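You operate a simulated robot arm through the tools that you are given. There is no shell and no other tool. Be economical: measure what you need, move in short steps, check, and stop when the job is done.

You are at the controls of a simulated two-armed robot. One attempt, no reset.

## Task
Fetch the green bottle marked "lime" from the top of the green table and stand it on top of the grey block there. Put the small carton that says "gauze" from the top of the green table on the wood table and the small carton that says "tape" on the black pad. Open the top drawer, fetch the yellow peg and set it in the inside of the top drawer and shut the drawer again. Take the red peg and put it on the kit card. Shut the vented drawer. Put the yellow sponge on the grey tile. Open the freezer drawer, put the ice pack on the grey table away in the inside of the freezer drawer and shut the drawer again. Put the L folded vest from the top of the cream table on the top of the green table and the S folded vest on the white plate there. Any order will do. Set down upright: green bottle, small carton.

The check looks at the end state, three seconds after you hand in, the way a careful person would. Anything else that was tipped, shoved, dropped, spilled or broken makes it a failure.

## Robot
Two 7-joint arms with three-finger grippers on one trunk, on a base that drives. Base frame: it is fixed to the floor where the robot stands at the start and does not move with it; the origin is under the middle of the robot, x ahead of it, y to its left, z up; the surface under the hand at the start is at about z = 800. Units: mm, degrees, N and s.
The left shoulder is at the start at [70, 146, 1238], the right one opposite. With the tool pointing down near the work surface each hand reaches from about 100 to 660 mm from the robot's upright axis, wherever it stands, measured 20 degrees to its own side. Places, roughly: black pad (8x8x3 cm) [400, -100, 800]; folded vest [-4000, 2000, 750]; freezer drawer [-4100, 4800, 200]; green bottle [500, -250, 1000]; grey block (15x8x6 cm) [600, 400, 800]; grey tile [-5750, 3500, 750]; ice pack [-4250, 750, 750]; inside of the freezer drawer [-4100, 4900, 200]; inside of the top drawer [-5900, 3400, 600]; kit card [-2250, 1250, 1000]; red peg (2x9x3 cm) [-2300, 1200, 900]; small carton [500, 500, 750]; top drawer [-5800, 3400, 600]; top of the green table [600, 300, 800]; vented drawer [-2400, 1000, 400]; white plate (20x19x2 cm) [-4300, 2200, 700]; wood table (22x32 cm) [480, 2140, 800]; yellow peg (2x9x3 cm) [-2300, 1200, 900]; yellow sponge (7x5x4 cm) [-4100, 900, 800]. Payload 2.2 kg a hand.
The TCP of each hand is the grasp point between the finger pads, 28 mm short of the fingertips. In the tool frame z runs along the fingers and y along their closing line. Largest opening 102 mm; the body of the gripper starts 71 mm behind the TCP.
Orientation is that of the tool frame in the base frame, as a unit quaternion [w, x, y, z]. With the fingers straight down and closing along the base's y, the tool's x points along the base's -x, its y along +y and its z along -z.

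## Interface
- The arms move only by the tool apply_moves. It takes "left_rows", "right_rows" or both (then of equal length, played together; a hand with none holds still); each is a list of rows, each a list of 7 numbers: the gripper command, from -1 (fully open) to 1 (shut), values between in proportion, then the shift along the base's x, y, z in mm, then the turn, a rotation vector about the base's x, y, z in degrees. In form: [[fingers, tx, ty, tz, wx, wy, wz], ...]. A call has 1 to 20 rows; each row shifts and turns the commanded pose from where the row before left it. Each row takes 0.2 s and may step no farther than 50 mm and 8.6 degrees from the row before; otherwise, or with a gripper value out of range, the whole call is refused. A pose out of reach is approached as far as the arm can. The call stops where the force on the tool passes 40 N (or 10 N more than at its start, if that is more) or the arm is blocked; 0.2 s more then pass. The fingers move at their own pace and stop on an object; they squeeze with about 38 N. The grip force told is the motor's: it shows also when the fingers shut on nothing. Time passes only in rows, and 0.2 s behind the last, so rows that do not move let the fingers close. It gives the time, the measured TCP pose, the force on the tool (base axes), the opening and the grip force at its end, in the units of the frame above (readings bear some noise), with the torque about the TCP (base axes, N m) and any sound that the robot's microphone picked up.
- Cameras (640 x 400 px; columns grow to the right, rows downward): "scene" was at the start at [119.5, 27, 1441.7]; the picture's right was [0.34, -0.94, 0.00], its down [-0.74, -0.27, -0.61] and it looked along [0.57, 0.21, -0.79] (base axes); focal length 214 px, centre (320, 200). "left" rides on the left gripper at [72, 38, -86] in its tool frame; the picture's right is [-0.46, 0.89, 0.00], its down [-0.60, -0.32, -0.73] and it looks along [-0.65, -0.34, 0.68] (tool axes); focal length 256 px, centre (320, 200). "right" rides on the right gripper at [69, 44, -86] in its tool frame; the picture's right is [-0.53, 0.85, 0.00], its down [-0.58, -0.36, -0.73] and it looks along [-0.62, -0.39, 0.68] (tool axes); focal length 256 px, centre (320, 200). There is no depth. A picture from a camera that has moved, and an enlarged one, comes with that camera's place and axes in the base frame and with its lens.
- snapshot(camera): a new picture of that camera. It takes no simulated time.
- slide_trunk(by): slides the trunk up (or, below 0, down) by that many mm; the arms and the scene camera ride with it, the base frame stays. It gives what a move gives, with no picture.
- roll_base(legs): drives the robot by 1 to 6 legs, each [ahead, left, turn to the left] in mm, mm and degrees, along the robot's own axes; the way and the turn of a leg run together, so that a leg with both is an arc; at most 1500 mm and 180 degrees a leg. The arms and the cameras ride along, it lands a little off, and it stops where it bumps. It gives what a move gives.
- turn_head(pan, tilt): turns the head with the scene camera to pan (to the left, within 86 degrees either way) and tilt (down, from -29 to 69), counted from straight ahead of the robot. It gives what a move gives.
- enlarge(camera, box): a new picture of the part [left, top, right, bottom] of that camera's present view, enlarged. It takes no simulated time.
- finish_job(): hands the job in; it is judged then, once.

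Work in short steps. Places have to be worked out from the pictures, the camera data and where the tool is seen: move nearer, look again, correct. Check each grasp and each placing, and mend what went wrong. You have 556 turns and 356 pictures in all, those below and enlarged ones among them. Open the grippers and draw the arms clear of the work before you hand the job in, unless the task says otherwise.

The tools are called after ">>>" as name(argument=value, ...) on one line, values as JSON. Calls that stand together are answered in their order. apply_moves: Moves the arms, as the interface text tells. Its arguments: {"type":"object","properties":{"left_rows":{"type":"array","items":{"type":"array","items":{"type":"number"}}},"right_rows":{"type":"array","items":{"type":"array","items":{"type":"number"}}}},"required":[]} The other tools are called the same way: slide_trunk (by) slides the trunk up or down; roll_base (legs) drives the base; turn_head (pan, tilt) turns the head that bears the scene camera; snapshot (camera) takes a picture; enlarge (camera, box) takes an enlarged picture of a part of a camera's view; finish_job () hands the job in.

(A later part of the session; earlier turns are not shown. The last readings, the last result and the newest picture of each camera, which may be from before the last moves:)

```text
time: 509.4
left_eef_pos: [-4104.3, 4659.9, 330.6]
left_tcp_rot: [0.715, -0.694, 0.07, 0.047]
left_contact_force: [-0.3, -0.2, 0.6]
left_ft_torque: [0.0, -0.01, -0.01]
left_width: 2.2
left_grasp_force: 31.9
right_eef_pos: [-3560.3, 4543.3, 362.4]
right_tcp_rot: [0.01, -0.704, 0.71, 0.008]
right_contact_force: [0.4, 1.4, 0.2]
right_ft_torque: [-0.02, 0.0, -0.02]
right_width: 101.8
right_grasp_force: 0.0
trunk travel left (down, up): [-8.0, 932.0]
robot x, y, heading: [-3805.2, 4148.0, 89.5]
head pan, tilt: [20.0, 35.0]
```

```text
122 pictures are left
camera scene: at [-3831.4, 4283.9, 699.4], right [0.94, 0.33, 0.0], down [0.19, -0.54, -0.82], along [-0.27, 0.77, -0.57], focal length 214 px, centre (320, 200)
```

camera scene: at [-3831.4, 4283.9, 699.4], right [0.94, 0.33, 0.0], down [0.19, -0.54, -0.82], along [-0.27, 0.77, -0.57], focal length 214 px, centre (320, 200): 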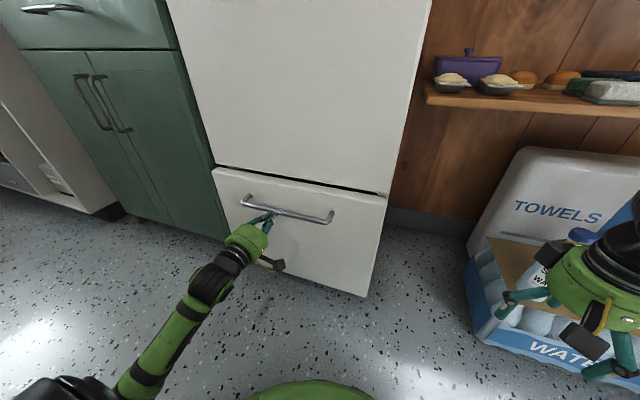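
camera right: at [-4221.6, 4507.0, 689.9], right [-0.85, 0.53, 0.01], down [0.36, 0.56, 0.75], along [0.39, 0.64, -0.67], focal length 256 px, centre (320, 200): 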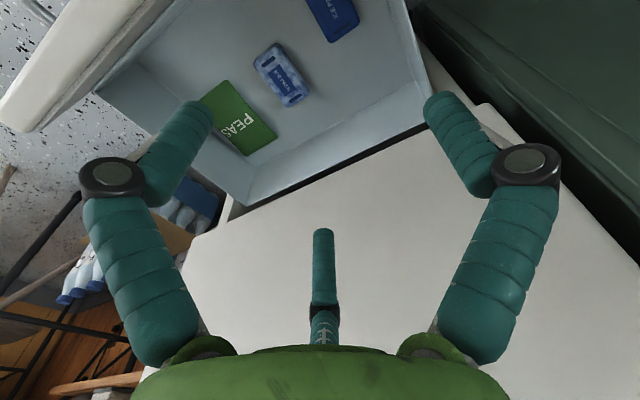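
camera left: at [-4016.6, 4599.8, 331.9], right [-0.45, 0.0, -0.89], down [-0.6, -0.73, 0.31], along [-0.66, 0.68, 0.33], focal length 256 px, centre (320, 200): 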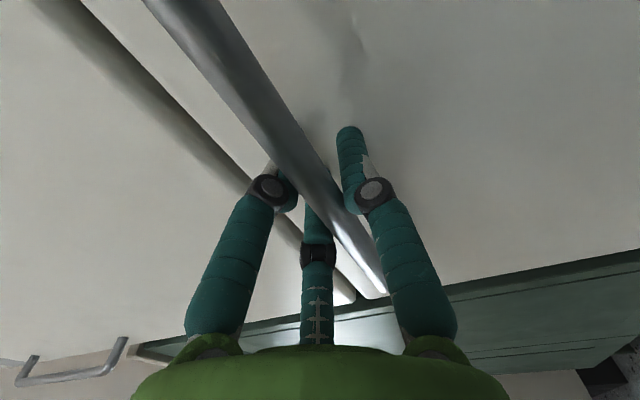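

The retraction was refused (row too long); no contact happened. Retract the right hand now with shorter rows.

>>> apply_moves(right_rows=[[-1, -5, -40, 0, 0, 0, 0], [-1, -5, -40, 0, 0, 0, 0], [-1, -5, -20, 30, 0, 0, 0], [-1, 0, 0, 40, 0, 0, 0]])

>>> roll_base(legs=[[25, 0, 0]])

>>> enlarge(camera="scene", box=[160, 130, 420, 310])

```text
time: 510.4
left_eef_pos: [-4105.6, 4660.2, 329.1]
left_tcp_rot: [0.715, -0.694, 0.07, 0.047]
left_contact_force: [-0.7, 1.4, -0.1]
left_ft_torque: [-0.03, 0.03, 0.0]
left_width: 2.1
left_grasp_force: 31.4
right_eef_pos: [-3576.7, 4441.5, 435.3]
right_tcp_rot: [0.01, -0.704, 0.711, 0.008]
right_contact_force: [0.3, 0.6, 0.3]
right_ft_torque: [-0.02, 0.01, -0.06]
right_width: 101.8
right_grasp_force: 0.1
trunk travel left (down, up): [-8.0, 932.0]
robot x, y, heading: [-3802.1, 4151.8, 89.4]
head pan, tilt: [20.0, 35.0]
```

```text
time: 511.2
left_eef_pos: [-4104.9, 4685.4, 330.8]
left_tcp_rot: [0.715, -0.694, 0.07, 0.046]
left_contact_force: [-0.4, 0.4, 0.0]
left_ft_torque: [-0.02, 0.01, 0.03]
left_width: 2.1
left_grasp_force: 31.3
right_eef_pos: [-3575.4, 4467.4, 432.9]
right_tcp_rot: [0.01, -0.704, 0.71, 0.009]
right_contact_force: [0.1, 0.2, -0.2]
right_ft_torque: [0.02, 0.0, 0.0]
right_width: 101.6
right_grasp_force: 0.0
trunk travel left (down, up): [-8.0, 932.0]
robot x, y, heading: [-3800.3, 4178.0, 89.3]
head pan, tilt: [20.0, 35.0]
```

```text
2.22 times, centred on (290, 220) of scene
camera zoom: at [-3831.0, 4309.7, 699.4], right [0.94, 0.33, 0.0], down [0.19, -0.54, -0.82], along [-0.27, 0.77, -0.57], focal length 477 px, centre (387, 156)
```

zoom: 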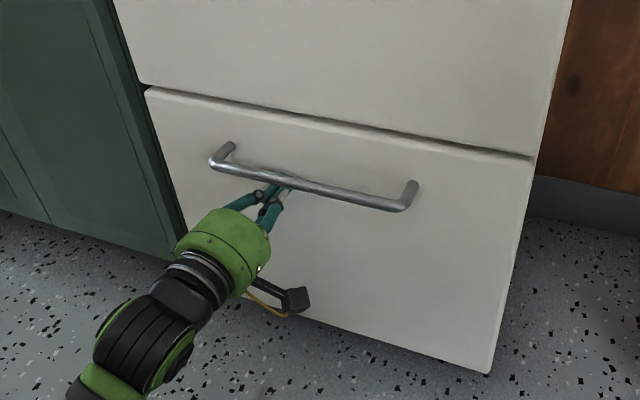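

Nearly flush. A few more small pushes to the stop.

>>> roll_base(legs=[[12, 0, 0]])

>>> roll_base(legs=[[12, 0, 0]])

>>> enlarge(camera="scene", box=[160, 130, 420, 310])

```text
time: 512.0
left_eef_pos: [-4105.2, 4687.3, 330.9]
left_tcp_rot: [0.714, -0.694, 0.071, 0.049]
left_contact_force: [0.2, -3.2, 0.1]
left_ft_torque: [-0.01, -0.05, 0.0]
left_width: 2.2
left_grasp_force: 31.1
right_eef_pos: [-3575.6, 4471.3, 433.7]
right_tcp_rot: [0.01, -0.705, 0.709, 0.01]
right_contact_force: [0.2, 0.4, -0.7]
right_ft_torque: [0.01, 0.01, 0.01]
right_width: 102.2
right_grasp_force: 0.0
trunk travel left (down, up): [-8.0, 932.0]
robot x, y, heading: [-3801.8, 4175.3, 89.8]
head pan, tilt: [20.0, 35.0]
stopped in leg 1: the force on the tool passed its limit at 74 N (the readings are from after the stop); the commanded pose is now the measured one
```

```text
time: 512.7
left_eef_pos: [-4104.4, 4687.9, 329.8]
left_tcp_rot: [0.714, -0.695, 0.071, 0.048]
left_contact_force: [-0.4, -3.9, 1.2]
left_ft_torque: [-0.02, -0.05, 0.03]
left_width: 2.1
left_grasp_force: 30.9
right_eef_pos: [-3577.5, 4473.6, 434.2]
right_tcp_rot: [0.01, -0.706, 0.708, 0.01]
right_contact_force: [0.6, 0.2, -0.6]
right_ft_torque: [0.0, 0.04, -0.01]
right_width: 102.1
right_grasp_force: 0.1
trunk travel left (down, up): [-8.0, 932.0]
robot x, y, heading: [-3803.2, 4178.3, 89.8]
head pan, tilt: [20.0, 35.0]
stopped in leg 1: the force on the tool passed its limit at 67 N (the readings are from after the stop); the commanded pose is now the measured one
```

```text
2.22 times, centred on (290, 220) of scene
camera zoom: at [-3831.3, 4315.4, 699.4], right [0.94, 0.34, 0.0], down [0.19, -0.54, -0.82], along [-0.28, 0.77, -0.57], focal length 477 px, centre (387, 156)
```

zoom: 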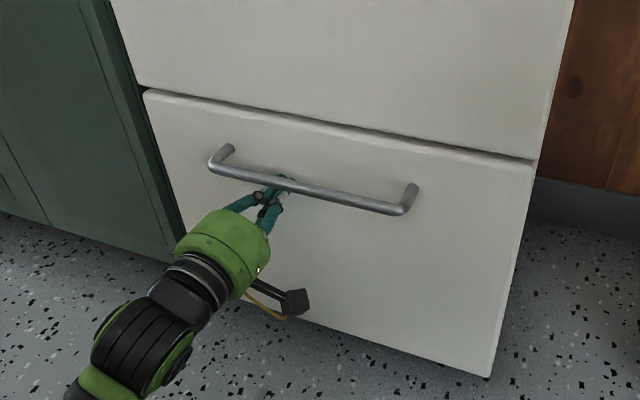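

Freezer drawer is shut. Back off 330, raise the trunk and turn the left hand down again.

>>> roll_base(legs=[[-380, 0, 0]])

>>> slide_trunk(by=400)

>>> slide_trunk(by=330)

>>> apply_moves(left_rows=[[-1, 3, -8, 0, -8.4, 0, 0], [-1, 3, -8, 0, -8.4, 0, 0], [-1, 3, -8, 0, -8.4, 0, 0], [-1, 3, -8, 0, -8.4, 0, 0], [-1, 3, -8, 0, -8.4, 0, 0], [-1, 3, -8, 0, -8.4, 0, 0], [-1, 3, -8, 0, -8.4, 0, 0], [-1, 3, -8, 0, -8.4, 0, 0], [-1, 3, -8, 0, -8.4, 0, 0], [-1, 3, -8, 0, -8.4, 0, 0], [-1, 3, -8, 0, -6, 0, 0], [-1, 0, 0, 0, 0, 0, 0]])

>>> snapshot(camera="scene")

```text
time: 515.2
left_eef_pos: [-4105.2, 4302.6, 330.9]
left_tcp_rot: [0.713, -0.696, 0.073, 0.046]
left_contact_force: [1.0, -0.9, 0.0]
left_ft_torque: [0.01, 0.01, 0.03]
left_width: 2.1
left_grasp_force: 32.1
right_eef_pos: [-3579.4, 4085.6, 435.0]
right_tcp_rot: [0.01, -0.704, 0.71, 0.01]
right_contact_force: [-0.1, 0.0, 0.4]
right_ft_torque: [-0.01, 0.01, 0.01]
right_width: 101.9
right_grasp_force: 0.1
trunk travel left (down, up): [-8.0, 932.0]
robot x, y, heading: [-3805.4, 3795.8, 89.4]
head pan, tilt: [20.0, 35.0]
```

```text
time: 519.0
left_eef_pos: [-4106.0, 4302.8, 730.4]
left_tcp_rot: [0.713, -0.696, 0.072, 0.046]
left_contact_force: [-0.6, 0.4, -0.3]
left_ft_torque: [-0.01, 0.0, 0.0]
left_width: 2.4
left_grasp_force: 31.7
right_eef_pos: [-3579.0, 4085.6, 833.9]
right_tcp_rot: [0.01, -0.704, 0.71, 0.011]
right_contact_force: [0.0, 0.3, 0.9]
right_ft_torque: [-0.02, -0.05, -0.03]
right_width: 102.1
right_grasp_force: 0.1
trunk travel left (down, up): [-408.0, 532.0]
robot x, y, heading: [-3804.7, 3795.0, 89.4]
head pan, tilt: [20.0, 35.0]
```

```text
time: 522.2
left_eef_pos: [-4107.4, 4301.7, 1059.7]
left_tcp_rot: [0.713, -0.696, 0.073, 0.046]
left_contact_force: [-0.2, -0.2, 0.3]
left_ft_torque: [0.0, -0.04, 0.0]
left_width: 2.0
left_grasp_force: 30.7
right_eef_pos: [-3578.8, 4084.5, 1165.1]
right_tcp_rot: [0.01, -0.704, 0.71, 0.01]
right_contact_force: [-0.5, -0.2, 0.1]
right_ft_torque: [-0.04, 0.0, 0.0]
right_width: 102.2
right_grasp_force: 0.0
trunk travel left (down, up): [-738.0, 202.0]
robot x, y, heading: [-3803.0, 3794.6, 89.3]
head pan, tilt: [20.0, 35.0]
```

```text
time: 524.8
left_eef_pos: [-4074.2, 4214.9, 1060.7]
left_tcp_rot: [-0.013, 0.996, -0.083, 0.019]
left_contact_force: [-0.1, -0.7, 0.7]
left_ft_torque: [0.01, 0.0, 0.0]
left_width: 102.3
left_grasp_force: 0.0
right_eef_pos: [-3579.2, 4084.5, 1164.1]
right_tcp_rot: [0.009, -0.703, 0.711, 0.01]
right_contact_force: [0.2, 0.0, -0.3]
right_ft_torque: [0.01, 0.03, -0.02]
right_width: 102.4
right_grasp_force: 0.0
trunk travel left (down, up): [-738.0, 202.0]
robot x, y, heading: [-3805.5, 3796.6, 89.3]
head pan, tilt: [20.0, 35.0]
```

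```text
119 pictures are left
camera scene: at [-3834.2, 3928.7, 1429.4], right [0.94, 0.33, 0.0], down [0.19, -0.54, -0.82], along [-0.27, 0.77, -0.57], focal length 214 px, centre (320, 200)
```

scene: 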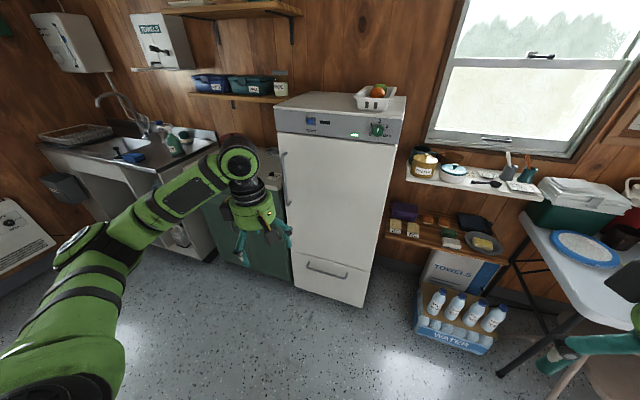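

Fridge closed and items undisturbed. Reset the left hand's yaw, turn the base to face −x and go to the east side of the cream table.

>>> apply_moves(left_rows=[[-1, 0, 0, 5, 0, 0, -8.3], [-1, 0, 0, 5, 0, 0, -8.3], [-1, 0, 0, 5, 0, 0, -8.3], [-1, 0, 0, 5, 0, 0, -8.3], [-1, 0, 0, 5, 0, 0, -8.3], [-1, 0, 0, 5, 0, 0, -8.3], [-1, 0, 0, 5, 0, 0, -8.3], [-1, 0, 0, 5, 0, 0, -8.3], [-1, 0, 0, 5, 0, 0, -8.3], [-1, 0, 0, 5, 0, 0, -8.3], [-1, 0, 0, 5, 0, 0, -8.3], [-1, 0, 0, 5, 0, 0, -8.3]])

>>> roll_base(legs=[[0, 0, 90.7], [-420, 0, 0], [0, 900, 0]])

>>> turn_head(pan=30, tilt=35)

>>> snapshot(camera="scene")

```text
time: 527.4
left_eef_pos: [-4074.0, 4213.6, 1121.7]
left_tcp_rot: [-0.005, -0.577, 0.817, -0.021]
left_contact_force: [0.3, 0.6, 0.2]
left_ft_torque: [0.0, 0.0, 0.02]
left_width: 102.1
left_grasp_force: 0.1
right_eef_pos: [-3579.3, 4086.5, 1165.4]
right_tcp_rot: [0.009, -0.704, 0.71, 0.01]
right_contact_force: [-0.4, -0.8, -0.5]
right_ft_torque: [0.0, -0.02, 0.0]
right_width: 102.0
right_grasp_force: 0.0
trunk travel left (down, up): [-738.0, 202.0]
robot x, y, heading: [-3803.9, 3797.3, 89.6]
head pan, tilt: [20.0, 35.0]
```

```text
time: 538.1
left_eef_pos: [-3758.6, 2628.7, 1120.9]
left_tcp_rot: [-0.012, 0.99, -0.137, 0.019]
left_contact_force: [-0.2, 0.7, 0.0]
left_ft_torque: [-0.01, -0.02, 0.01]
left_width: 102.0
left_grasp_force: 0.1
right_eef_pos: [-3661.6, 3130.8, 1164.6]
right_tcp_rot: [0.002, 1.0, 0.026, -0.013]
right_contact_force: [0.5, -0.6, 0.0]
right_ft_torque: [0.0, 0.02, 0.01]
right_width: 102.2
right_grasp_force: 0.0
trunk travel left (down, up): [-738.0, 202.0]
robot x, y, heading: [-3358.0, 2920.6, -177.3]
head pan, tilt: [20.0, 35.0]
```

```text
time: 538.9
left_eef_pos: [-3759.6, 2628.6, 1120.2]
left_tcp_rot: [-0.012, 0.99, -0.137, 0.019]
left_contact_force: [-1.2, -0.6, -0.3]
left_ft_torque: [-0.05, 0.0, 0.02]
left_width: 101.9
left_grasp_force: 0.0
right_eef_pos: [-3661.2, 3130.1, 1166.2]
right_tcp_rot: [0.001, 1.0, 0.026, -0.014]
right_contact_force: [-0.3, -0.4, 0.5]
right_ft_torque: [0.02, 0.0, -0.01]
right_width: 102.0
right_grasp_force: 0.0
trunk travel left (down, up): [-738.0, 202.0]
robot x, y, heading: [-3359.6, 2925.3, -177.0]
head pan, tilt: [30.0, 35.0]
```

```text
118 pictures are left
camera scene: at [-3481.2, 2873.9, 1429.4], right [-0.54, 0.84, 0.0], down [0.48, 0.31, -0.82], along [-0.69, -0.44, -0.57], focal length 214 px, centre (320, 200)
```

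scene: 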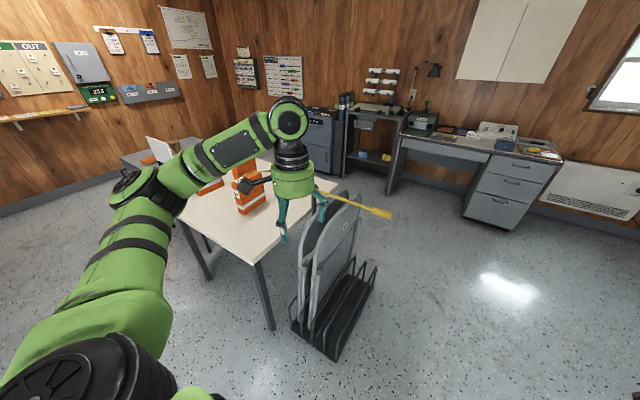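

Left hand passes close to the rack's yellow handle; back off 150 first, then left 950.

>>> roll_base(legs=[[-150, 0, -3], [0, 930, 0]])

>>> turn_head(pan=5, tilt=40)

>>> snapshot(camera="scene")

```text
time: 544.8
left_eef_pos: [-3646.1, 1710.4, 1121.3]
left_tcp_rot: [-0.012, 0.984, -0.177, 0.019]
left_contact_force: [-0.1, 0.5, 0.4]
left_ft_torque: [0.01, 0.01, 0.01]
left_width: 101.9
left_grasp_force: 0.0
right_eef_pos: [-3509.7, 2203.7, 1165.2]
right_tcp_rot: [-0.001, 1.0, -0.013, -0.014]
right_contact_force: [-0.3, 0.5, -0.1]
right_ft_torque: [0.01, -0.01, 0.0]
right_width: 102.2
right_grasp_force: 0.0
trunk travel left (down, up): [-738.0, 202.0]
robot x, y, heading: [-3224.6, 1973.7, 178.5]
head pan, tilt: [30.0, 35.0]
```

```text
time: 545.7
left_eef_pos: [-3647.6, 1710.8, 1120.3]
left_tcp_rot: [-0.012, 0.984, -0.177, 0.019]
left_contact_force: [1.0, -0.5, 0.5]
left_ft_torque: [-0.03, 0.02, 0.0]
left_width: 102.1
left_grasp_force: 0.1
right_eef_pos: [-3509.3, 2203.4, 1164.5]
right_tcp_rot: [0.0, 1.0, -0.013, -0.014]
right_contact_force: [-0.3, 0.6, 0.1]
right_ft_torque: [-0.02, -0.01, -0.01]
right_width: 102.3
right_grasp_force: 0.1
trunk travel left (down, up): [-738.0, 202.0]
robot x, y, heading: [-3227.3, 1970.0, 178.5]
head pan, tilt: [5.0, 40.0]
```

```text
117 pictures are left
camera scene: at [-3358.0, 1969.7, 1421.8], right [-0.06, 1.0, 0.0], down [0.64, 0.04, -0.77], along [-0.76, -0.05, -0.64], focal length 214 px, centre (320, 200)
```

scene: 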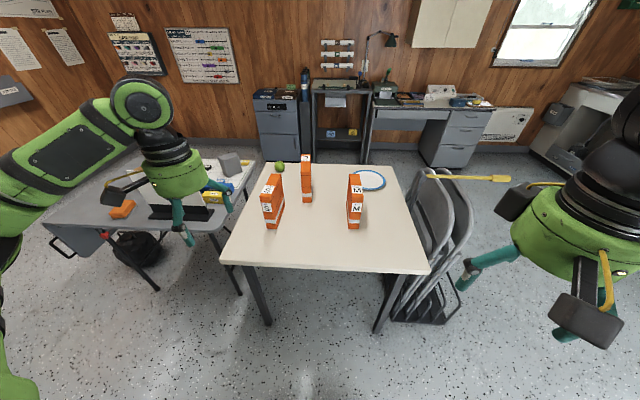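

Enlarge the cream table.

>>> enlarge(camera="scene", box=[220, 140, 436, 275])

```text
2.96 times, centred on (328, 208) of scene
camera zoom: at [-3358.0, 1969.7, 1421.8], right [-0.06, 1.0, 0.0], down [0.64, 0.04, -0.77], along [-0.76, -0.05, -0.64], focal length 636 px, centre (296, 178)
```

zoom: 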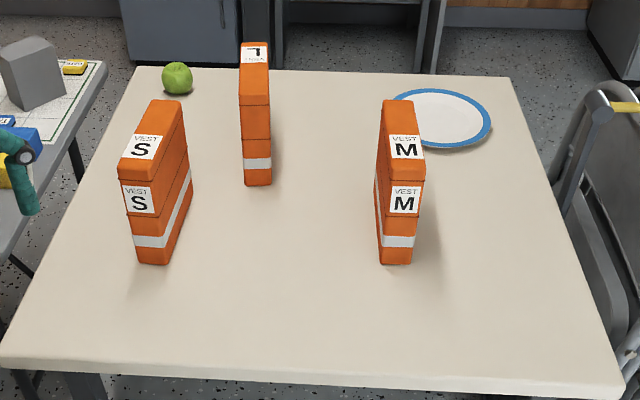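

S vest: centre ≈ (−4019, 1732), 122 × 43 mm footprint, top z ≈ 926; plate ≈ (−4334, 2178); L centre ≈ (−4198, 1862). Level the left hand and align it, drive ahead 320 and lower the trunk 150.

>>> apply_moves(left_rows=[[-1, 0, 0, 0, -0.96, 2.4, 0], [-1, 0, 0, 0, 0, 0, 8.3], [-1, 0, 0, 0, 0, 0, 8.3]])

>>> roll_base(legs=[[0, -20, 0], [320, 0, 0]])

>>> slide_trunk(by=-120)

>>> snapshot(camera="left")

>>> snapshot(camera="scene")

```text
time: 546.5
left_eef_pos: [-3647.6, 1712.4, 1122.2]
left_tcp_rot: [0.0, 0.999, -0.032, 0.0]
left_contact_force: [-0.1, 0.1, -0.7]
left_ft_torque: [0.04, 0.01, -0.01]
left_width: 102.1
left_grasp_force: 0.0
right_eef_pos: [-3509.7, 2203.6, 1166.0]
right_tcp_rot: [0.0, 1.0, -0.013, -0.014]
right_contact_force: [0.0, 0.0, -0.1]
right_ft_torque: [-0.02, 0.01, 0.01]
right_width: 101.9
right_grasp_force: 0.1
trunk travel left (down, up): [-738.0, 202.0]
robot x, y, heading: [-3219.4, 1968.3, 178.6]
head pan, tilt: [5.0, 40.0]
```

```text
time: 549.0
left_eef_pos: [-3962.1, 1737.3, 1120.0]
left_tcp_rot: [0.001, 1.0, -0.03, -0.001]
left_contact_force: [0.9, 0.3, -0.7]
left_ft_torque: [0.03, 0.02, 0.0]
left_width: 101.9
left_grasp_force: 0.0
right_eef_pos: [-3826.9, 2230.7, 1165.2]
right_tcp_rot: [0.0, 1.0, -0.011, -0.014]
right_contact_force: [0.2, -0.1, -0.6]
right_ft_torque: [-0.02, -0.01, 0.0]
right_width: 101.9
right_grasp_force: 0.0
trunk travel left (down, up): [-738.0, 202.0]
robot x, y, heading: [-3536.4, 2000.0, 178.6]
head pan, tilt: [5.0, 40.0]
```

```text
time: 550.5
left_eef_pos: [-3963.5, 1737.2, 1001.3]
left_tcp_rot: [0.001, 1.0, -0.031, 0.0]
left_contact_force: [-0.7, 0.1, 0.4]
left_ft_torque: [-0.01, 0.0, 0.01]
left_width: 101.9
left_grasp_force: 0.1
right_eef_pos: [-3828.6, 2230.1, 1043.9]
right_tcp_rot: [0.0, 1.0, -0.012, -0.014]
right_contact_force: [0.6, 0.1, -0.2]
right_ft_torque: [0.03, 0.03, 0.03]
right_width: 102.0
right_grasp_force: 0.2
trunk travel left (down, up): [-618.0, 322.0]
robot x, y, heading: [-3537.6, 2004.3, 178.5]
head pan, tilt: [5.0, 40.0]
```

```text
115 pictures are left
camera left: at [-3892.7, 1694.0, 1086.9], right [-0.52, -0.86, 0.0], down [-0.58, 0.35, 0.73], along [-0.63, 0.38, -0.68], focal length 256 px, centre (320, 200)
```

left: 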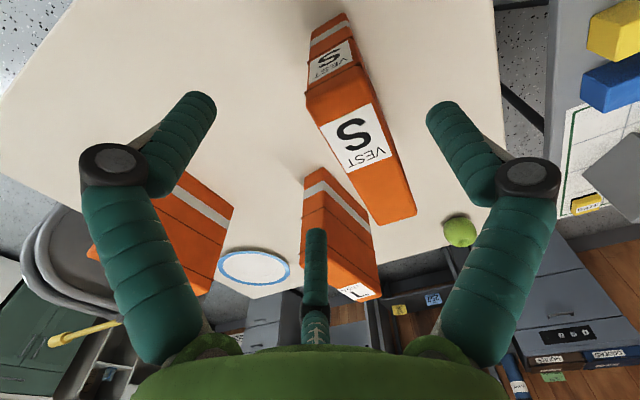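

```text
114 pictures are left
camera scene: at [-3675.0, 1997.6, 1301.9], right [-0.06, 1.0, 0.0], down [0.64, 0.04, -0.77], along [-0.76, -0.05, -0.64], focal length 214 px, centre (320, 200)
```

scene: 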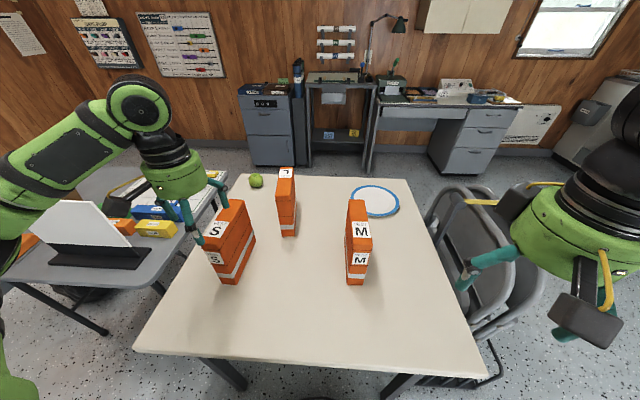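

S top centre ≈ (−4012, 1726). Move over it and lower.

>>> apply_moves(left_rows=[[-1, -25, -1, 0, 0, 0, 0], [-1, -24, -2, 0, 0, 0, 0], [-1, 0, 0, 0, 0, 0, 0]])

>>> snapshot(camera="left")

```text
time: 551.3
left_eef_pos: [-4012.0, 1734.9, 1001.9]
left_tcp_rot: [0.002, 1.0, -0.03, -0.001]
left_contact_force: [0.5, 0.3, -0.4]
left_ft_torque: [-0.01, -0.02, 0.0]
left_width: 102.0
left_grasp_force: 0.1
right_eef_pos: [-3827.3, 2230.6, 1044.7]
right_tcp_rot: [0.0, 1.0, -0.011, -0.014]
right_contact_force: [-0.3, 0.0, -0.8]
right_ft_torque: [0.01, -0.01, -0.01]
right_width: 102.1
right_grasp_force: 0.2
trunk travel left (down, up): [-618.0, 322.0]
robot x, y, heading: [-3543.8, 2001.9, 178.6]
head pan, tilt: [5.0, 40.0]
```

```text
113 pictures are left
camera left: at [-3940.3, 1691.7, 1087.0], right [-0.52, -0.85, 0.0], down [-0.58, 0.35, 0.73], along [-0.63, 0.38, -0.68], focal length 256 px, centre (320, 200)
```

left: 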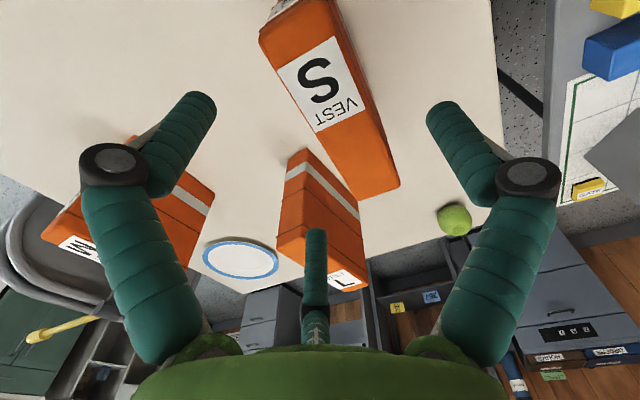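

Good. Lower to ≈ 870 and close.

>>> apply_moves(left_rows=[[-1, -4, 0, -35, 0, 0, -3], [-1, 0, 0, -35, 0, 0, 0], [-1, 0, 0, -35, 0, 0, 0], [-1, 0, 0, -27, 0, 0, 0], [-1, 0, 0, 0, 0, 0, 0], [0, 0, 0, 0, 0, 0, 0], [1, 0, 0, 0, 0, 0, 0], [1, 0, 0, 0, 0, 0, 0], [1, 0, 0, 0, 0, 0, 0]])

>>> snapshot(camera="left")

```text
time: 553.3
left_eef_pos: [-4017.5, 1738.7, 869.1]
left_tcp_rot: [0.001, 0.998, -0.056, -0.002]
left_contact_force: [-3.7, -0.7, 13.1]
left_ft_torque: [-0.1, 0.14, 0.28]
left_width: 63.6
left_grasp_force: 38.1
right_eef_pos: [-3826.3, 2230.2, 1044.3]
right_tcp_rot: [0.0, 1.0, -0.011, -0.013]
right_contact_force: [0.6, 0.1, -0.1]
right_ft_torque: [-0.01, 0.0, 0.04]
right_width: 102.0
right_grasp_force: 0.0
trunk travel left (down, up): [-618.0, 322.0]
robot x, y, heading: [-3544.0, 2001.0, 178.5]
head pan, tilt: [5.0, 40.0]
```

```text
112 pictures are left
camera left: at [-3948.9, 1691.3, 954.9], right [-0.56, -0.83, 0.0], down [-0.56, 0.38, 0.73], along [-0.61, 0.41, -0.68], focal length 256 px, centre (320, 200)
```

left: 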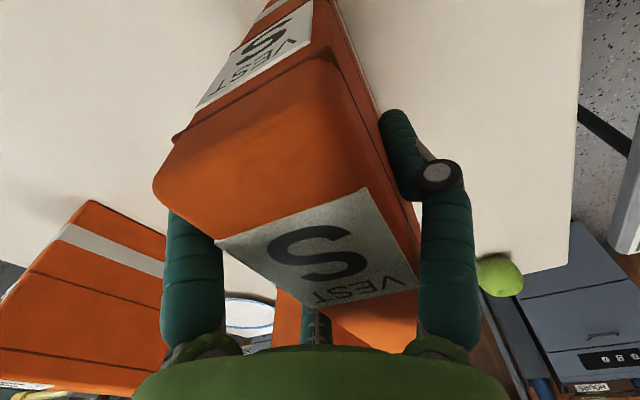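

Gripped. Lift.

>>> apply_moves(left_rows=[[1, 0, 0, 10, 0, 0, 0], [1, 0, 0, 30, 0, 0, 0], [1, 0, 0, 40, 0, 0, 0], [1, 0, 0, 45, 0, 0, 0], [1, 0, 0, 45, 0, 0, 0], [1, 0, 0, 0, 0, 0, 0]])

>>> slide_trunk(by=150)

>>> snapshot(camera="scene")

>>> snapshot(camera="left")

```text
time: 554.7
left_eef_pos: [-4019.1, 1735.2, 1039.6]
left_tcp_rot: [0.0, 0.998, -0.056, 0.002]
left_contact_force: [-0.4, -0.5, -2.2]
left_ft_torque: [0.04, -0.05, 0.01]
left_width: 63.2
left_grasp_force: 37.9
right_eef_pos: [-3829.1, 2229.7, 1043.4]
right_tcp_rot: [-0.001, 1.0, -0.01, -0.013]
right_contact_force: [-0.2, 0.1, 0.5]
right_ft_torque: [0.03, -0.03, -0.02]
right_width: 101.7
right_grasp_force: 0.1
trunk travel left (down, up): [-618.0, 322.0]
robot x, y, heading: [-3536.6, 1997.6, 178.7]
head pan, tilt: [5.0, 40.0]
```

```text
time: 556.5
left_eef_pos: [-4018.3, 1735.8, 1189.4]
left_tcp_rot: [0.001, 0.998, -0.057, -0.001]
left_contact_force: [0.4, -0.5, -2.6]
left_ft_torque: [0.02, -0.06, 0.01]
left_width: 63.2
left_grasp_force: 38.5
right_eef_pos: [-3829.3, 2230.7, 1193.1]
right_tcp_rot: [-0.001, 1.0, -0.011, -0.013]
right_contact_force: [-0.3, 0.8, -0.7]
right_ft_torque: [-0.01, 0.01, -0.01]
right_width: 101.9
right_grasp_force: 0.0
trunk travel left (down, up): [-768.0, 172.0]
robot x, y, heading: [-3540.0, 2002.0, 178.7]
head pan, tilt: [5.0, 40.0]
```

```text
111 pictures are left
camera scene: at [-3675.7, 1997.4, 1451.7], right [-0.06, 1.0, 0.0], down [0.64, 0.04, -0.77], along [-0.76, -0.05, -0.64], focal length 214 px, centre (320, 200)
```

scene: 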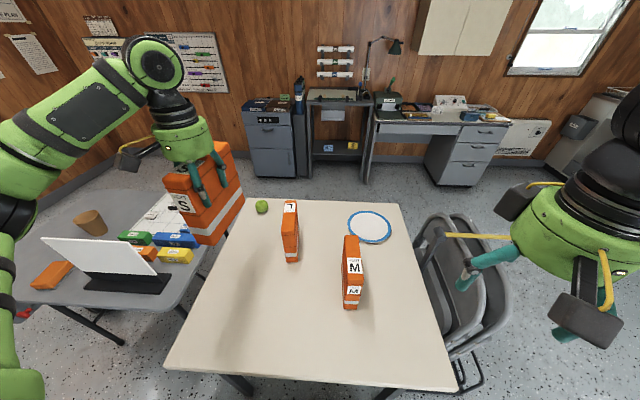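

```text
110 pictures are left
camera left: at [-3950.4, 1689.5, 1275.3], right [-0.56, -0.83, 0.0], down [-0.56, 0.38, 0.73], along [-0.6, 0.41, -0.68], focal length 256 px, centre (320, 200)
```

left: 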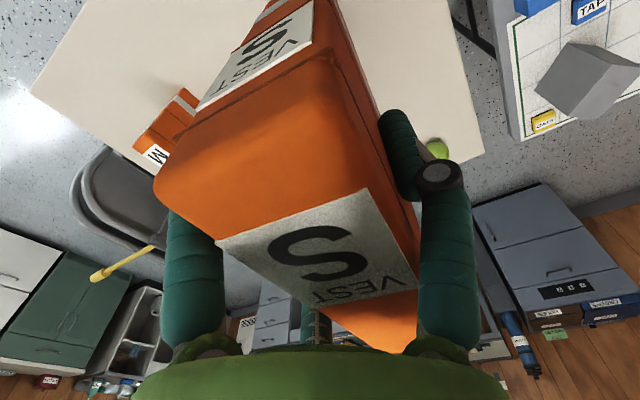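

S is held. Drive around the north side to the west of the table: back, right (north), ahead (west).

>>> roll_base(legs=[[-330, 0, 0], [0, -1330, 1.3], [1250, 0, 0]])

>>> snapshot(camera="left")

```text
time: 570.9
left_eef_pos: [-4949.1, 3034.6, 1190.3]
left_tcp_rot: [0.001, 0.999, -0.049, 0.0]
left_contact_force: [0.7, 0.1, -2.9]
left_ft_torque: [0.01, -0.04, 0.0]
left_width: 63.1
left_grasp_force: 37.9
right_eef_pos: [-4765.0, 3531.6, 1195.9]
right_tcp_rot: [-0.002, 1.0, -0.004, -0.013]
right_contact_force: [0.1, -0.1, 0.4]
right_ft_torque: [-0.01, 0.0, 0.01]
right_width: 102.1
right_grasp_force: 0.1
trunk travel left (down, up): [-768.0, 172.0]
robot x, y, heading: [-4474.2, 3304.2, 179.5]
head pan, tilt: [5.0, 40.0]
```

```text
109 pictures are left
camera left: at [-4879.4, 2989.0, 1275.7], right [-0.55, -0.83, 0.0], down [-0.57, 0.38, 0.73], along [-0.61, 0.4, -0.68], focal length 256 px, centre (320, 200)
```

left: 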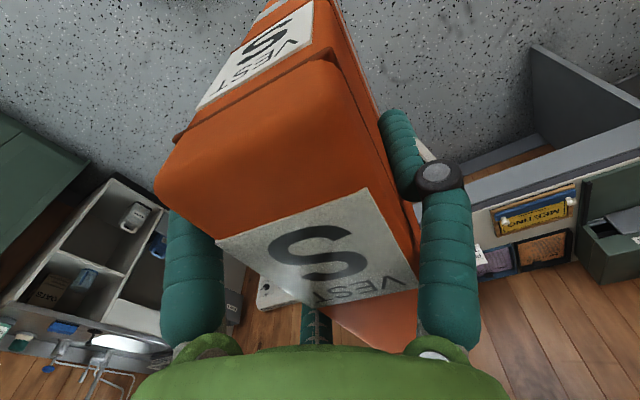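

Held well. Turn around to face +x, then back 450 and right (south) 1350 to the table's west side.

>>> roll_base(legs=[[0, 0, -90], [0, 0, -89.5], [-430, 0, 0], [0, -1330, 0]])

>>> turn_head(pan=10, tilt=45)

>>> snapshot(camera="scene")

```text
time: 587.1
left_eef_pos: [-4394.8, 2313.7, 1189.6]
left_tcp_rot: [0.0, 0.021, 1.0, 0.001]
left_contact_force: [0.0, 0.4, -2.0]
left_ft_torque: [-0.03, 0.08, 0.02]
left_width: 62.8
left_grasp_force: 37.9
right_eef_pos: [-4549.9, 1807.1, 1195.2]
right_tcp_rot: [0.013, -0.024, 1.0, 0.0]
right_contact_force: [-0.2, -0.2, 0.4]
right_ft_torque: [0.01, -0.01, -0.02]
right_width: 102.0
right_grasp_force: 0.1
trunk travel left (down, up): [-768.0, 172.0]
robot x, y, heading: [-4853.7, 2019.1, 2.6]
head pan, tilt: [5.0, 40.0]
```

```text
time: 587.8
left_eef_pos: [-4396.1, 2312.7, 1189.1]
left_tcp_rot: [-0.001, 0.021, 1.0, 0.0]
left_contact_force: [-1.1, -0.1, -2.9]
left_ft_torque: [-0.02, 0.06, -0.03]
left_width: 63.2
left_grasp_force: 38.0
right_eef_pos: [-4549.5, 1807.5, 1194.1]
right_tcp_rot: [0.015, -0.024, 1.0, 0.0]
right_contact_force: [-0.2, 0.3, -0.6]
right_ft_torque: [-0.02, -0.02, -0.03]
right_width: 101.9
right_grasp_force: 0.1
trunk travel left (down, up): [-768.0, 172.0]
robot x, y, heading: [-4855.0, 2015.0, 2.8]
head pan, tilt: [10.0, 45.0]
```

```text
108 pictures are left
camera scene: at [-4725.0, 2037.6, 1444.6], right [0.22, -0.98, 0.0], down [-0.69, -0.16, -0.71], along [0.69, 0.16, -0.71], focal length 214 px, centre (320, 200)
```

scene: 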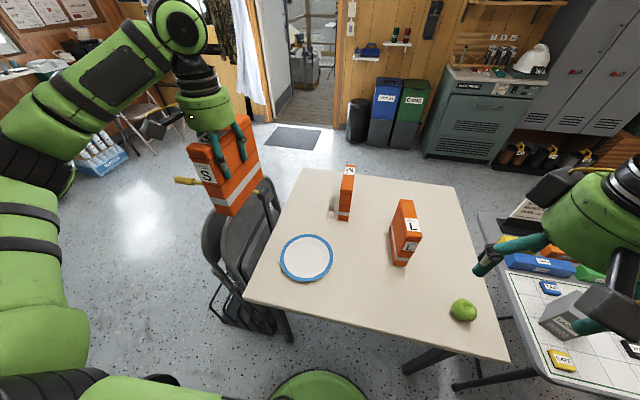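

Plate centre ≈ (−4349, 2174). Straighten and shift the base so the S vest comes over it.

>>> roll_base(legs=[[0, 0, -2.8], [35, -125, 0]])

>>> slide_trunk(by=-150)

>>> snapshot(camera="scene")

>>> snapshot(camera="left")

```text
time: 589.5
left_eef_pos: [-4348.4, 2168.4, 1188.8]
left_tcp_rot: [0.0, 0.046, 0.999, 0.0]
left_contact_force: [-0.5, 0.6, -2.2]
left_ft_torque: [-0.03, 0.05, 0.02]
left_width: 63.2
left_grasp_force: 38.1
right_eef_pos: [-4527.7, 1671.2, 1195.3]
right_tcp_rot: [0.014, 0.0, 1.0, -0.001]
right_contact_force: [0.2, 0.1, -0.3]
right_ft_torque: [-0.03, -0.02, 0.02]
right_width: 102.1
right_grasp_force: 0.0
trunk travel left (down, up): [-768.0, 172.0]
robot x, y, heading: [-4816.4, 1888.2, 0.0]
head pan, tilt: [10.0, 45.0]
```

```text
time: 591.2
left_eef_pos: [-4348.8, 2166.9, 1039.6]
left_tcp_rot: [-0.001, 0.045, 0.999, 0.001]
left_contact_force: [0.6, -0.3, -2.3]
left_ft_torque: [0.02, 0.06, 0.0]
left_width: 63.2
left_grasp_force: 38.1
right_eef_pos: [-4526.6, 1668.2, 1045.5]
right_tcp_rot: [0.014, 0.0, 1.0, 0.001]
right_contact_force: [0.1, 0.5, 0.2]
right_ft_torque: [0.01, -0.01, -0.01]
right_width: 102.2
right_grasp_force: 0.0
trunk travel left (down, up): [-618.0, 322.0]
robot x, y, heading: [-4816.2, 1892.4, 0.0]
head pan, tilt: [10.0, 45.0]
```

```text
107 pictures are left
camera scene: at [-4690.6, 1907.2, 1294.6], right [0.17, -0.99, 0.0], down [-0.7, -0.12, -0.71], along [0.7, 0.12, -0.71], focal length 214 px, centre (320, 200)
```

scene: 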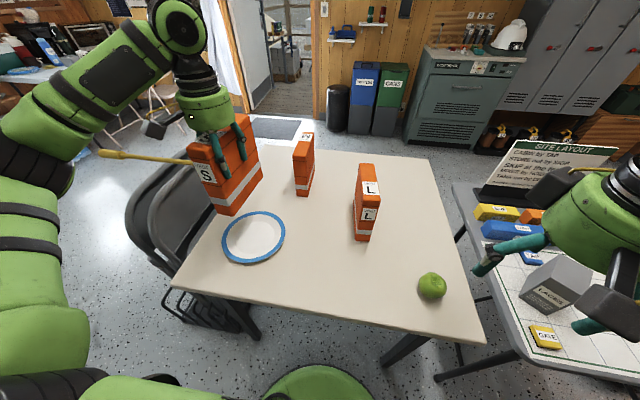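

```text
106 pictures are left
camera left: at [-4415.6, 2209.7, 1125.6], right [0.54, 0.84, 0.0], down [0.57, -0.37, 0.73], along [0.61, -0.4, -0.68], focal length 256 px, centre (320, 200)
```

left: 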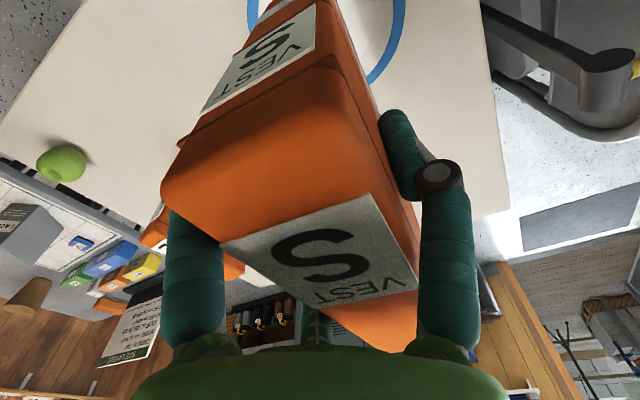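

Aligned within a few mm. Lower to ≈ 905 and view.

>>> apply_moves(left_rows=[[1, -2, 0, -40, 0, 0, 0], [1, 0, 0, -40, 0, 0, 0], [1, 0, 0, -40, 0, 0, 0], [1, 0, 0, -14, 0, 0, 0], [1, 0, 0, 0, 0, 0, 0]])

>>> enlarge(camera="scene", box=[170, 110, 330, 280])

>>> enlarge(camera="left", box=[160, 0, 480, 200])

```text
time: 592.4
left_eef_pos: [-4349.7, 2165.1, 904.6]
left_tcp_rot: [0.001, 0.046, 0.999, 0.001]
left_contact_force: [-0.3, 0.0, -2.2]
left_ft_torque: [0.02, 0.03, -0.01]
left_width: 63.2
left_grasp_force: 38.0
right_eef_pos: [-4526.6, 1668.4, 1044.1]
right_tcp_rot: [0.014, 0.0, 1.0, 0.0]
right_contact_force: [-0.8, -0.5, 0.8]
right_ft_torque: [-0.01, 0.0, 0.0]
right_width: 101.8
right_grasp_force: 0.1
trunk travel left (down, up): [-618.0, 322.0]
robot x, y, heading: [-4821.1, 1891.3, -0.3]
head pan, tilt: [10.0, 45.0]
```

```text
2.35 times, centred on (250, 195) of scene
camera zoom: at [-4690.6, 1907.1, 1294.5], right [0.17, -0.99, 0.0], down [-0.7, -0.12, -0.71], along [0.7, 0.12, -0.71], focal length 505 px, centre (485, 212)
```

zoom: 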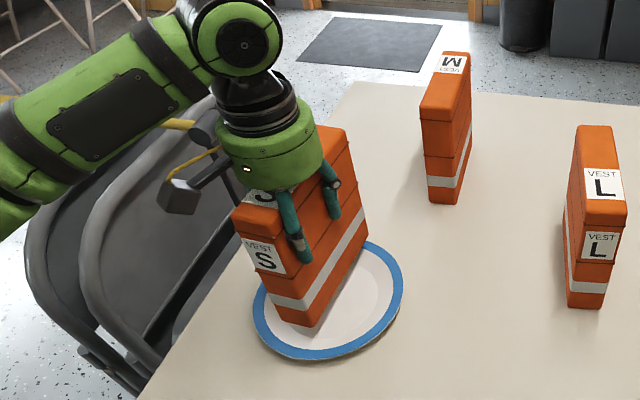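

```text
2.00 times, centred on (320, 100) of left
camera zoom: at [-4418.2, 2209.1, 990.2], right [0.54, 0.84, 0.0], down [0.57, -0.37, 0.73], along [0.61, -0.4, -0.68], focal length 512 px, centre (320, 400)
```

zoom: 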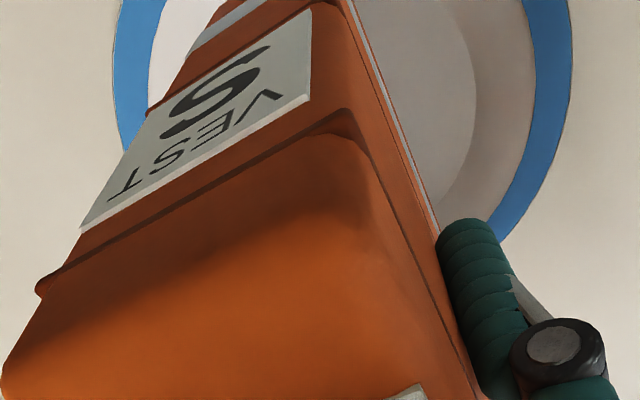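

Shift +10 in x for centring, then lower to contact in small steps.

>>> apply_moves(left_rows=[[1, 9, 0, 0, 0, 0, 0], [1, 0, 0, -8, 0, 0, 0], [1, 0, 0, -6, 0, 0, 0], [1, 0, 0, -4, 0, 0, 0], [1, 0, 0, 0, 0, 0, 0]])

>>> apply_moves(left_rows=[[1, 0, 0, -4, 0, 0, 0], [1, 0, 0, 0, 0, 0, 0]])

>>> apply_moves(left_rows=[[1, 0, 0, -4, 0, 0, 0], [1, 0, 0, 0, 0, 0, 0]])

```text
time: 593.6
left_eef_pos: [-4341.5, 2167.1, 887.5]
left_tcp_rot: [0.0, 0.046, 0.999, 0.001]
left_contact_force: [0.5, 0.3, -2.1]
left_ft_torque: [-0.02, -0.09, 0.02]
left_width: 63.0
left_grasp_force: 37.7
right_eef_pos: [-4526.8, 1668.8, 1045.2]
right_tcp_rot: [0.013, 0.001, 1.0, -0.001]
right_contact_force: [-0.2, 0.2, -0.7]
right_ft_torque: [-0.03, 0.0, -0.03]
right_width: 101.7
right_grasp_force: 0.0
trunk travel left (down, up): [-618.0, 322.0]
robot x, y, heading: [-4821.3, 1889.3, -0.0]
head pan, tilt: [10.0, 45.0]
```

```text
time: 594.2
left_eef_pos: [-4340.8, 2167.0, 887.0]
left_tcp_rot: [0.002, 0.045, 0.999, 0.001]
left_contact_force: [-0.9, 2.1, 14.1]
left_ft_torque: [0.34, -0.73, 0.16]
left_width: 63.0
left_grasp_force: 38.3
right_eef_pos: [-4529.2, 1667.6, 1045.0]
right_tcp_rot: [0.015, 0.0, 1.0, 0.0]
right_contact_force: [-0.6, -0.3, -0.4]
right_ft_torque: [-0.02, 0.01, -0.02]
right_width: 101.9
right_grasp_force: 0.1
trunk travel left (down, up): [-618.0, 322.0]
robot x, y, heading: [-4818.7, 1889.9, -0.2]
head pan, tilt: [10.0, 45.0]
```

```text
time: 594.8
left_eef_pos: [-4343.0, 2165.9, 884.9]
left_tcp_rot: [0.006, 0.044, 0.999, 0.001]
left_contact_force: [-1.9, 4.1, 30.5]
left_ft_torque: [0.78, -1.67, 0.24]
left_width: 63.1
left_grasp_force: 37.5
right_eef_pos: [-4530.3, 1665.6, 1046.1]
right_tcp_rot: [0.015, 0.0, 1.0, 0.0]
right_contact_force: [-0.1, 0.1, 0.4]
right_ft_torque: [0.0, 0.01, 0.02]
right_width: 102.1
right_grasp_force: 0.0
trunk travel left (down, up): [-618.0, 322.0]
robot x, y, heading: [-4817.1, 1895.2, -0.1]
head pan, tilt: [10.0, 45.0]
```

The far end touches the rim first; raise, shift back 9 mm and lower again.

>>> apply_moves(left_rows=[[1, 0, 0, 10, 0, 0, 0], [1, -10, 0, 0, 0, 0, 0], [1, 0, 0, 0, 0, 0, 0]])

>>> enlarge(camera="scene", box=[200, 170, 320, 270])

>>> apply_moves(left_rows=[[1, 0, 0, -6, 0, 0, 0], [1, 0, 0, -5, 0, 0, 0], [1, 0, 0, 0, 0, 0, 0]])

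```text
time: 595.6
left_eef_pos: [-4350.2, 2167.8, 888.0]
left_tcp_rot: [-0.002, 0.045, 0.999, 0.001]
left_contact_force: [-0.6, 0.8, -1.8]
left_ft_torque: [0.0, 0.07, -0.01]
left_width: 63.1
left_grasp_force: 38.6
right_eef_pos: [-4525.2, 1669.9, 1043.4]
right_tcp_rot: [0.013, 0.0, 1.0, 0.001]
right_contact_force: [-0.4, 0.6, -0.7]
right_ft_torque: [-0.04, 0.02, 0.04]
right_width: 101.8
right_grasp_force: 0.1
trunk travel left (down, up): [-618.0, 322.0]
robot x, y, heading: [-4818.4, 1892.1, -0.2]
head pan, tilt: [10.0, 45.0]
```

```text
4.00 times, centred on (260, 220) of scene
camera zoom: at [-4689.7, 1907.5, 1294.3], right [0.17, -0.99, 0.0], down [-0.7, -0.12, -0.71], along [0.7, 0.12, -0.71], focal length 858 px, centre (560, 120)
```

zoom: 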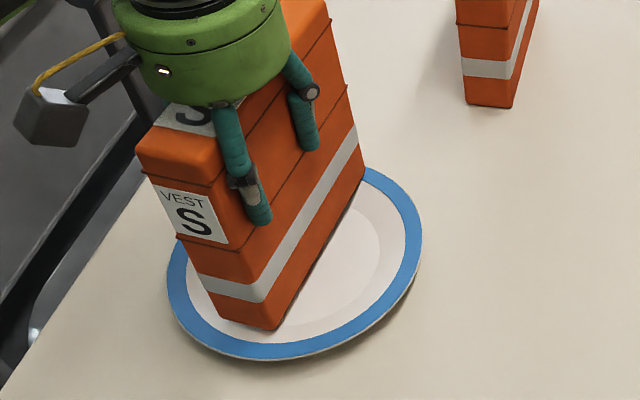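

```text
time: 596.4
left_eef_pos: [-4353.7, 2166.7, 885.1]
left_tcp_rot: [0.008, 0.043, 0.999, 0.003]
left_contact_force: [-2.6, 4.2, 31.3]
left_ft_torque: [1.24, -2.06, 0.37]
left_width: 63.5
left_grasp_force: 38.3
right_eef_pos: [-4531.0, 1667.5, 1046.0]
right_tcp_rot: [0.017, 0.0, 1.0, 0.0]
right_contact_force: [-0.7, 0.1, 0.4]
right_ft_torque: [0.03, -0.02, -0.02]
right_width: 102.2
right_grasp_force: 0.1
trunk travel left (down, up): [-618.0, 322.0]
robot x, y, heading: [-4820.9, 1891.7, -0.0]
head pan, tilt: [10.0, 45.0]
```

Raise, shift slightly (−4, −6) and try again.

>>> apply_moves(left_rows=[[1, 2, 0, 10, 0, 0, 0], [1, -5, -6, 0, 0, 0, 0], [1, 0, 0, 0, 0, 0, 0], [1, 0, 0, -6, 0, 0, 0], [1, 0, 0, -5, 0, 0, 0], [1, 0, 0, 0, 0, 0, 0]])

>>> enlarge(camera="left", box=[200, 0, 480, 180])

```text
time: 597.8
left_eef_pos: [-4355.9, 2160.0, 882.7]
left_tcp_rot: [0.006, 0.045, 0.999, 0.001]
left_contact_force: [-3.0, 2.0, 35.3]
left_ft_torque: [0.54, -0.7, 0.12]
left_width: 63.1
left_grasp_force: 38.1
right_eef_pos: [-4531.7, 1667.2, 1045.6]
right_tcp_rot: [0.015, 0.0, 1.0, 0.001]
right_contact_force: [-0.2, 0.2, 0.3]
right_ft_torque: [0.0, 0.0, 0.0]
right_width: 102.0
right_grasp_force: 0.1
trunk travel left (down, up): [-618.0, 322.0]
robot x, y, heading: [-4821.4, 1891.6, -0.3]
head pan, tilt: [10.0, 45.0]
```

```text
2.22 times, centred on (340, 90) of left
camera zoom: at [-4425.4, 2202.5, 968.9], right [0.54, 0.84, 0.01], down [0.56, -0.37, 0.74], along [0.62, -0.39, -0.68], focal length 569 px, centre (276, 444)
```

zoom: 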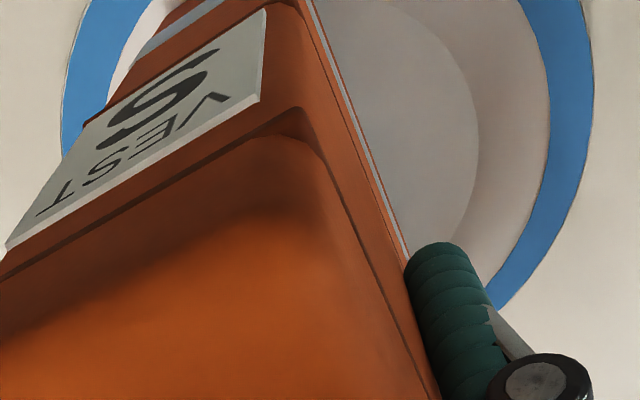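

Almost even contact now. Release and rise.

>>> apply_moves(left_rows=[[1, 0, 0, 1.5, 0, 0, 0], [0.1, 0, 0, 0, 0, 0, 0], [-0.5, 0, 0, 0, 0, 0, 0], [-1, 0, 0, 0, 0, 0, 0], [-1, 0, 0, 0, 0, 0, 0], [-1, 0, 0, 25, 0, 0, 0], [-1, 0, 0, 40, 0, 0, 0], [-1, 0, 0, 45, 0, 0, 0], [-1, 0, 0, 45, 0, 0, 0]])

>>> enlarge(camera="scene", box=[170, 110, 400, 280])

>>> snapshot(camera="left")

```text
time: 599.8
left_eef_pos: [-4354.6, 2159.7, 1032.7]
left_tcp_rot: [-0.001, 0.045, 0.999, 0.002]
left_contact_force: [0.0, 0.4, 0.5]
left_ft_torque: [0.02, -0.01, 0.03]
left_width: 101.9
left_grasp_force: 0.1
right_eef_pos: [-4527.9, 1667.8, 1044.9]
right_tcp_rot: [0.013, 0.0, 1.0, 0.0]
right_contact_force: [-0.8, 0.5, -0.1]
right_ft_torque: [0.01, 0.0, 0.01]
right_width: 102.0
right_grasp_force: 0.1
trunk travel left (down, up): [-618.0, 322.0]
robot x, y, heading: [-4819.7, 1891.4, -0.1]
head pan, tilt: [10.0, 45.0]
```

```text
2.35 times, centred on (285, 195) of scene
camera zoom: at [-4691.8, 1906.0, 1294.6], right [0.17, -0.99, 0.0], down [-0.7, -0.12, -0.71], along [0.7, 0.12, -0.71], focal length 505 px, centre (402, 212)
```

zoom: 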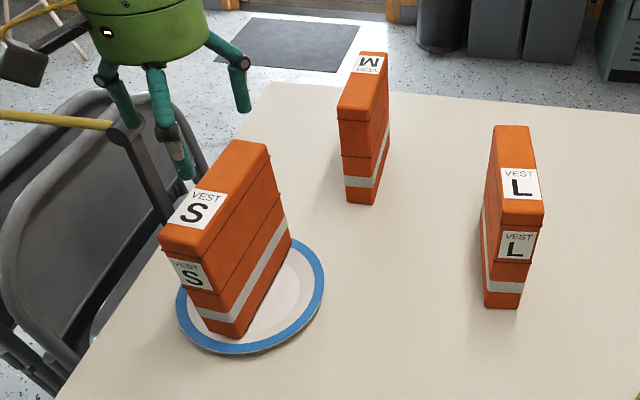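

```text
100 pictures are left
camera left: at [-4422.9, 2202.9, 1118.0], right [0.54, 0.84, 0.0], down [0.57, -0.37, 0.73], along [0.61, -0.39, -0.68], focal length 256 px, centre (320, 200)
```

left: 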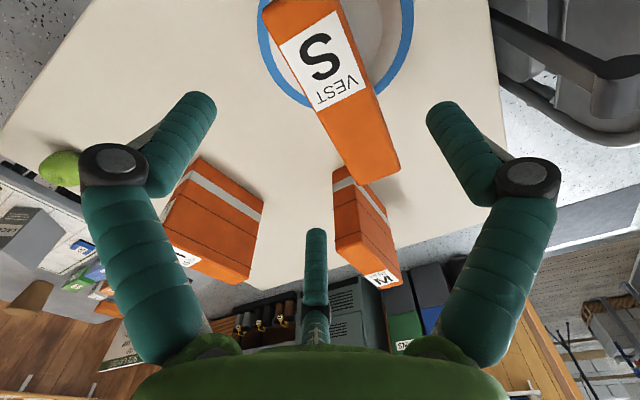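

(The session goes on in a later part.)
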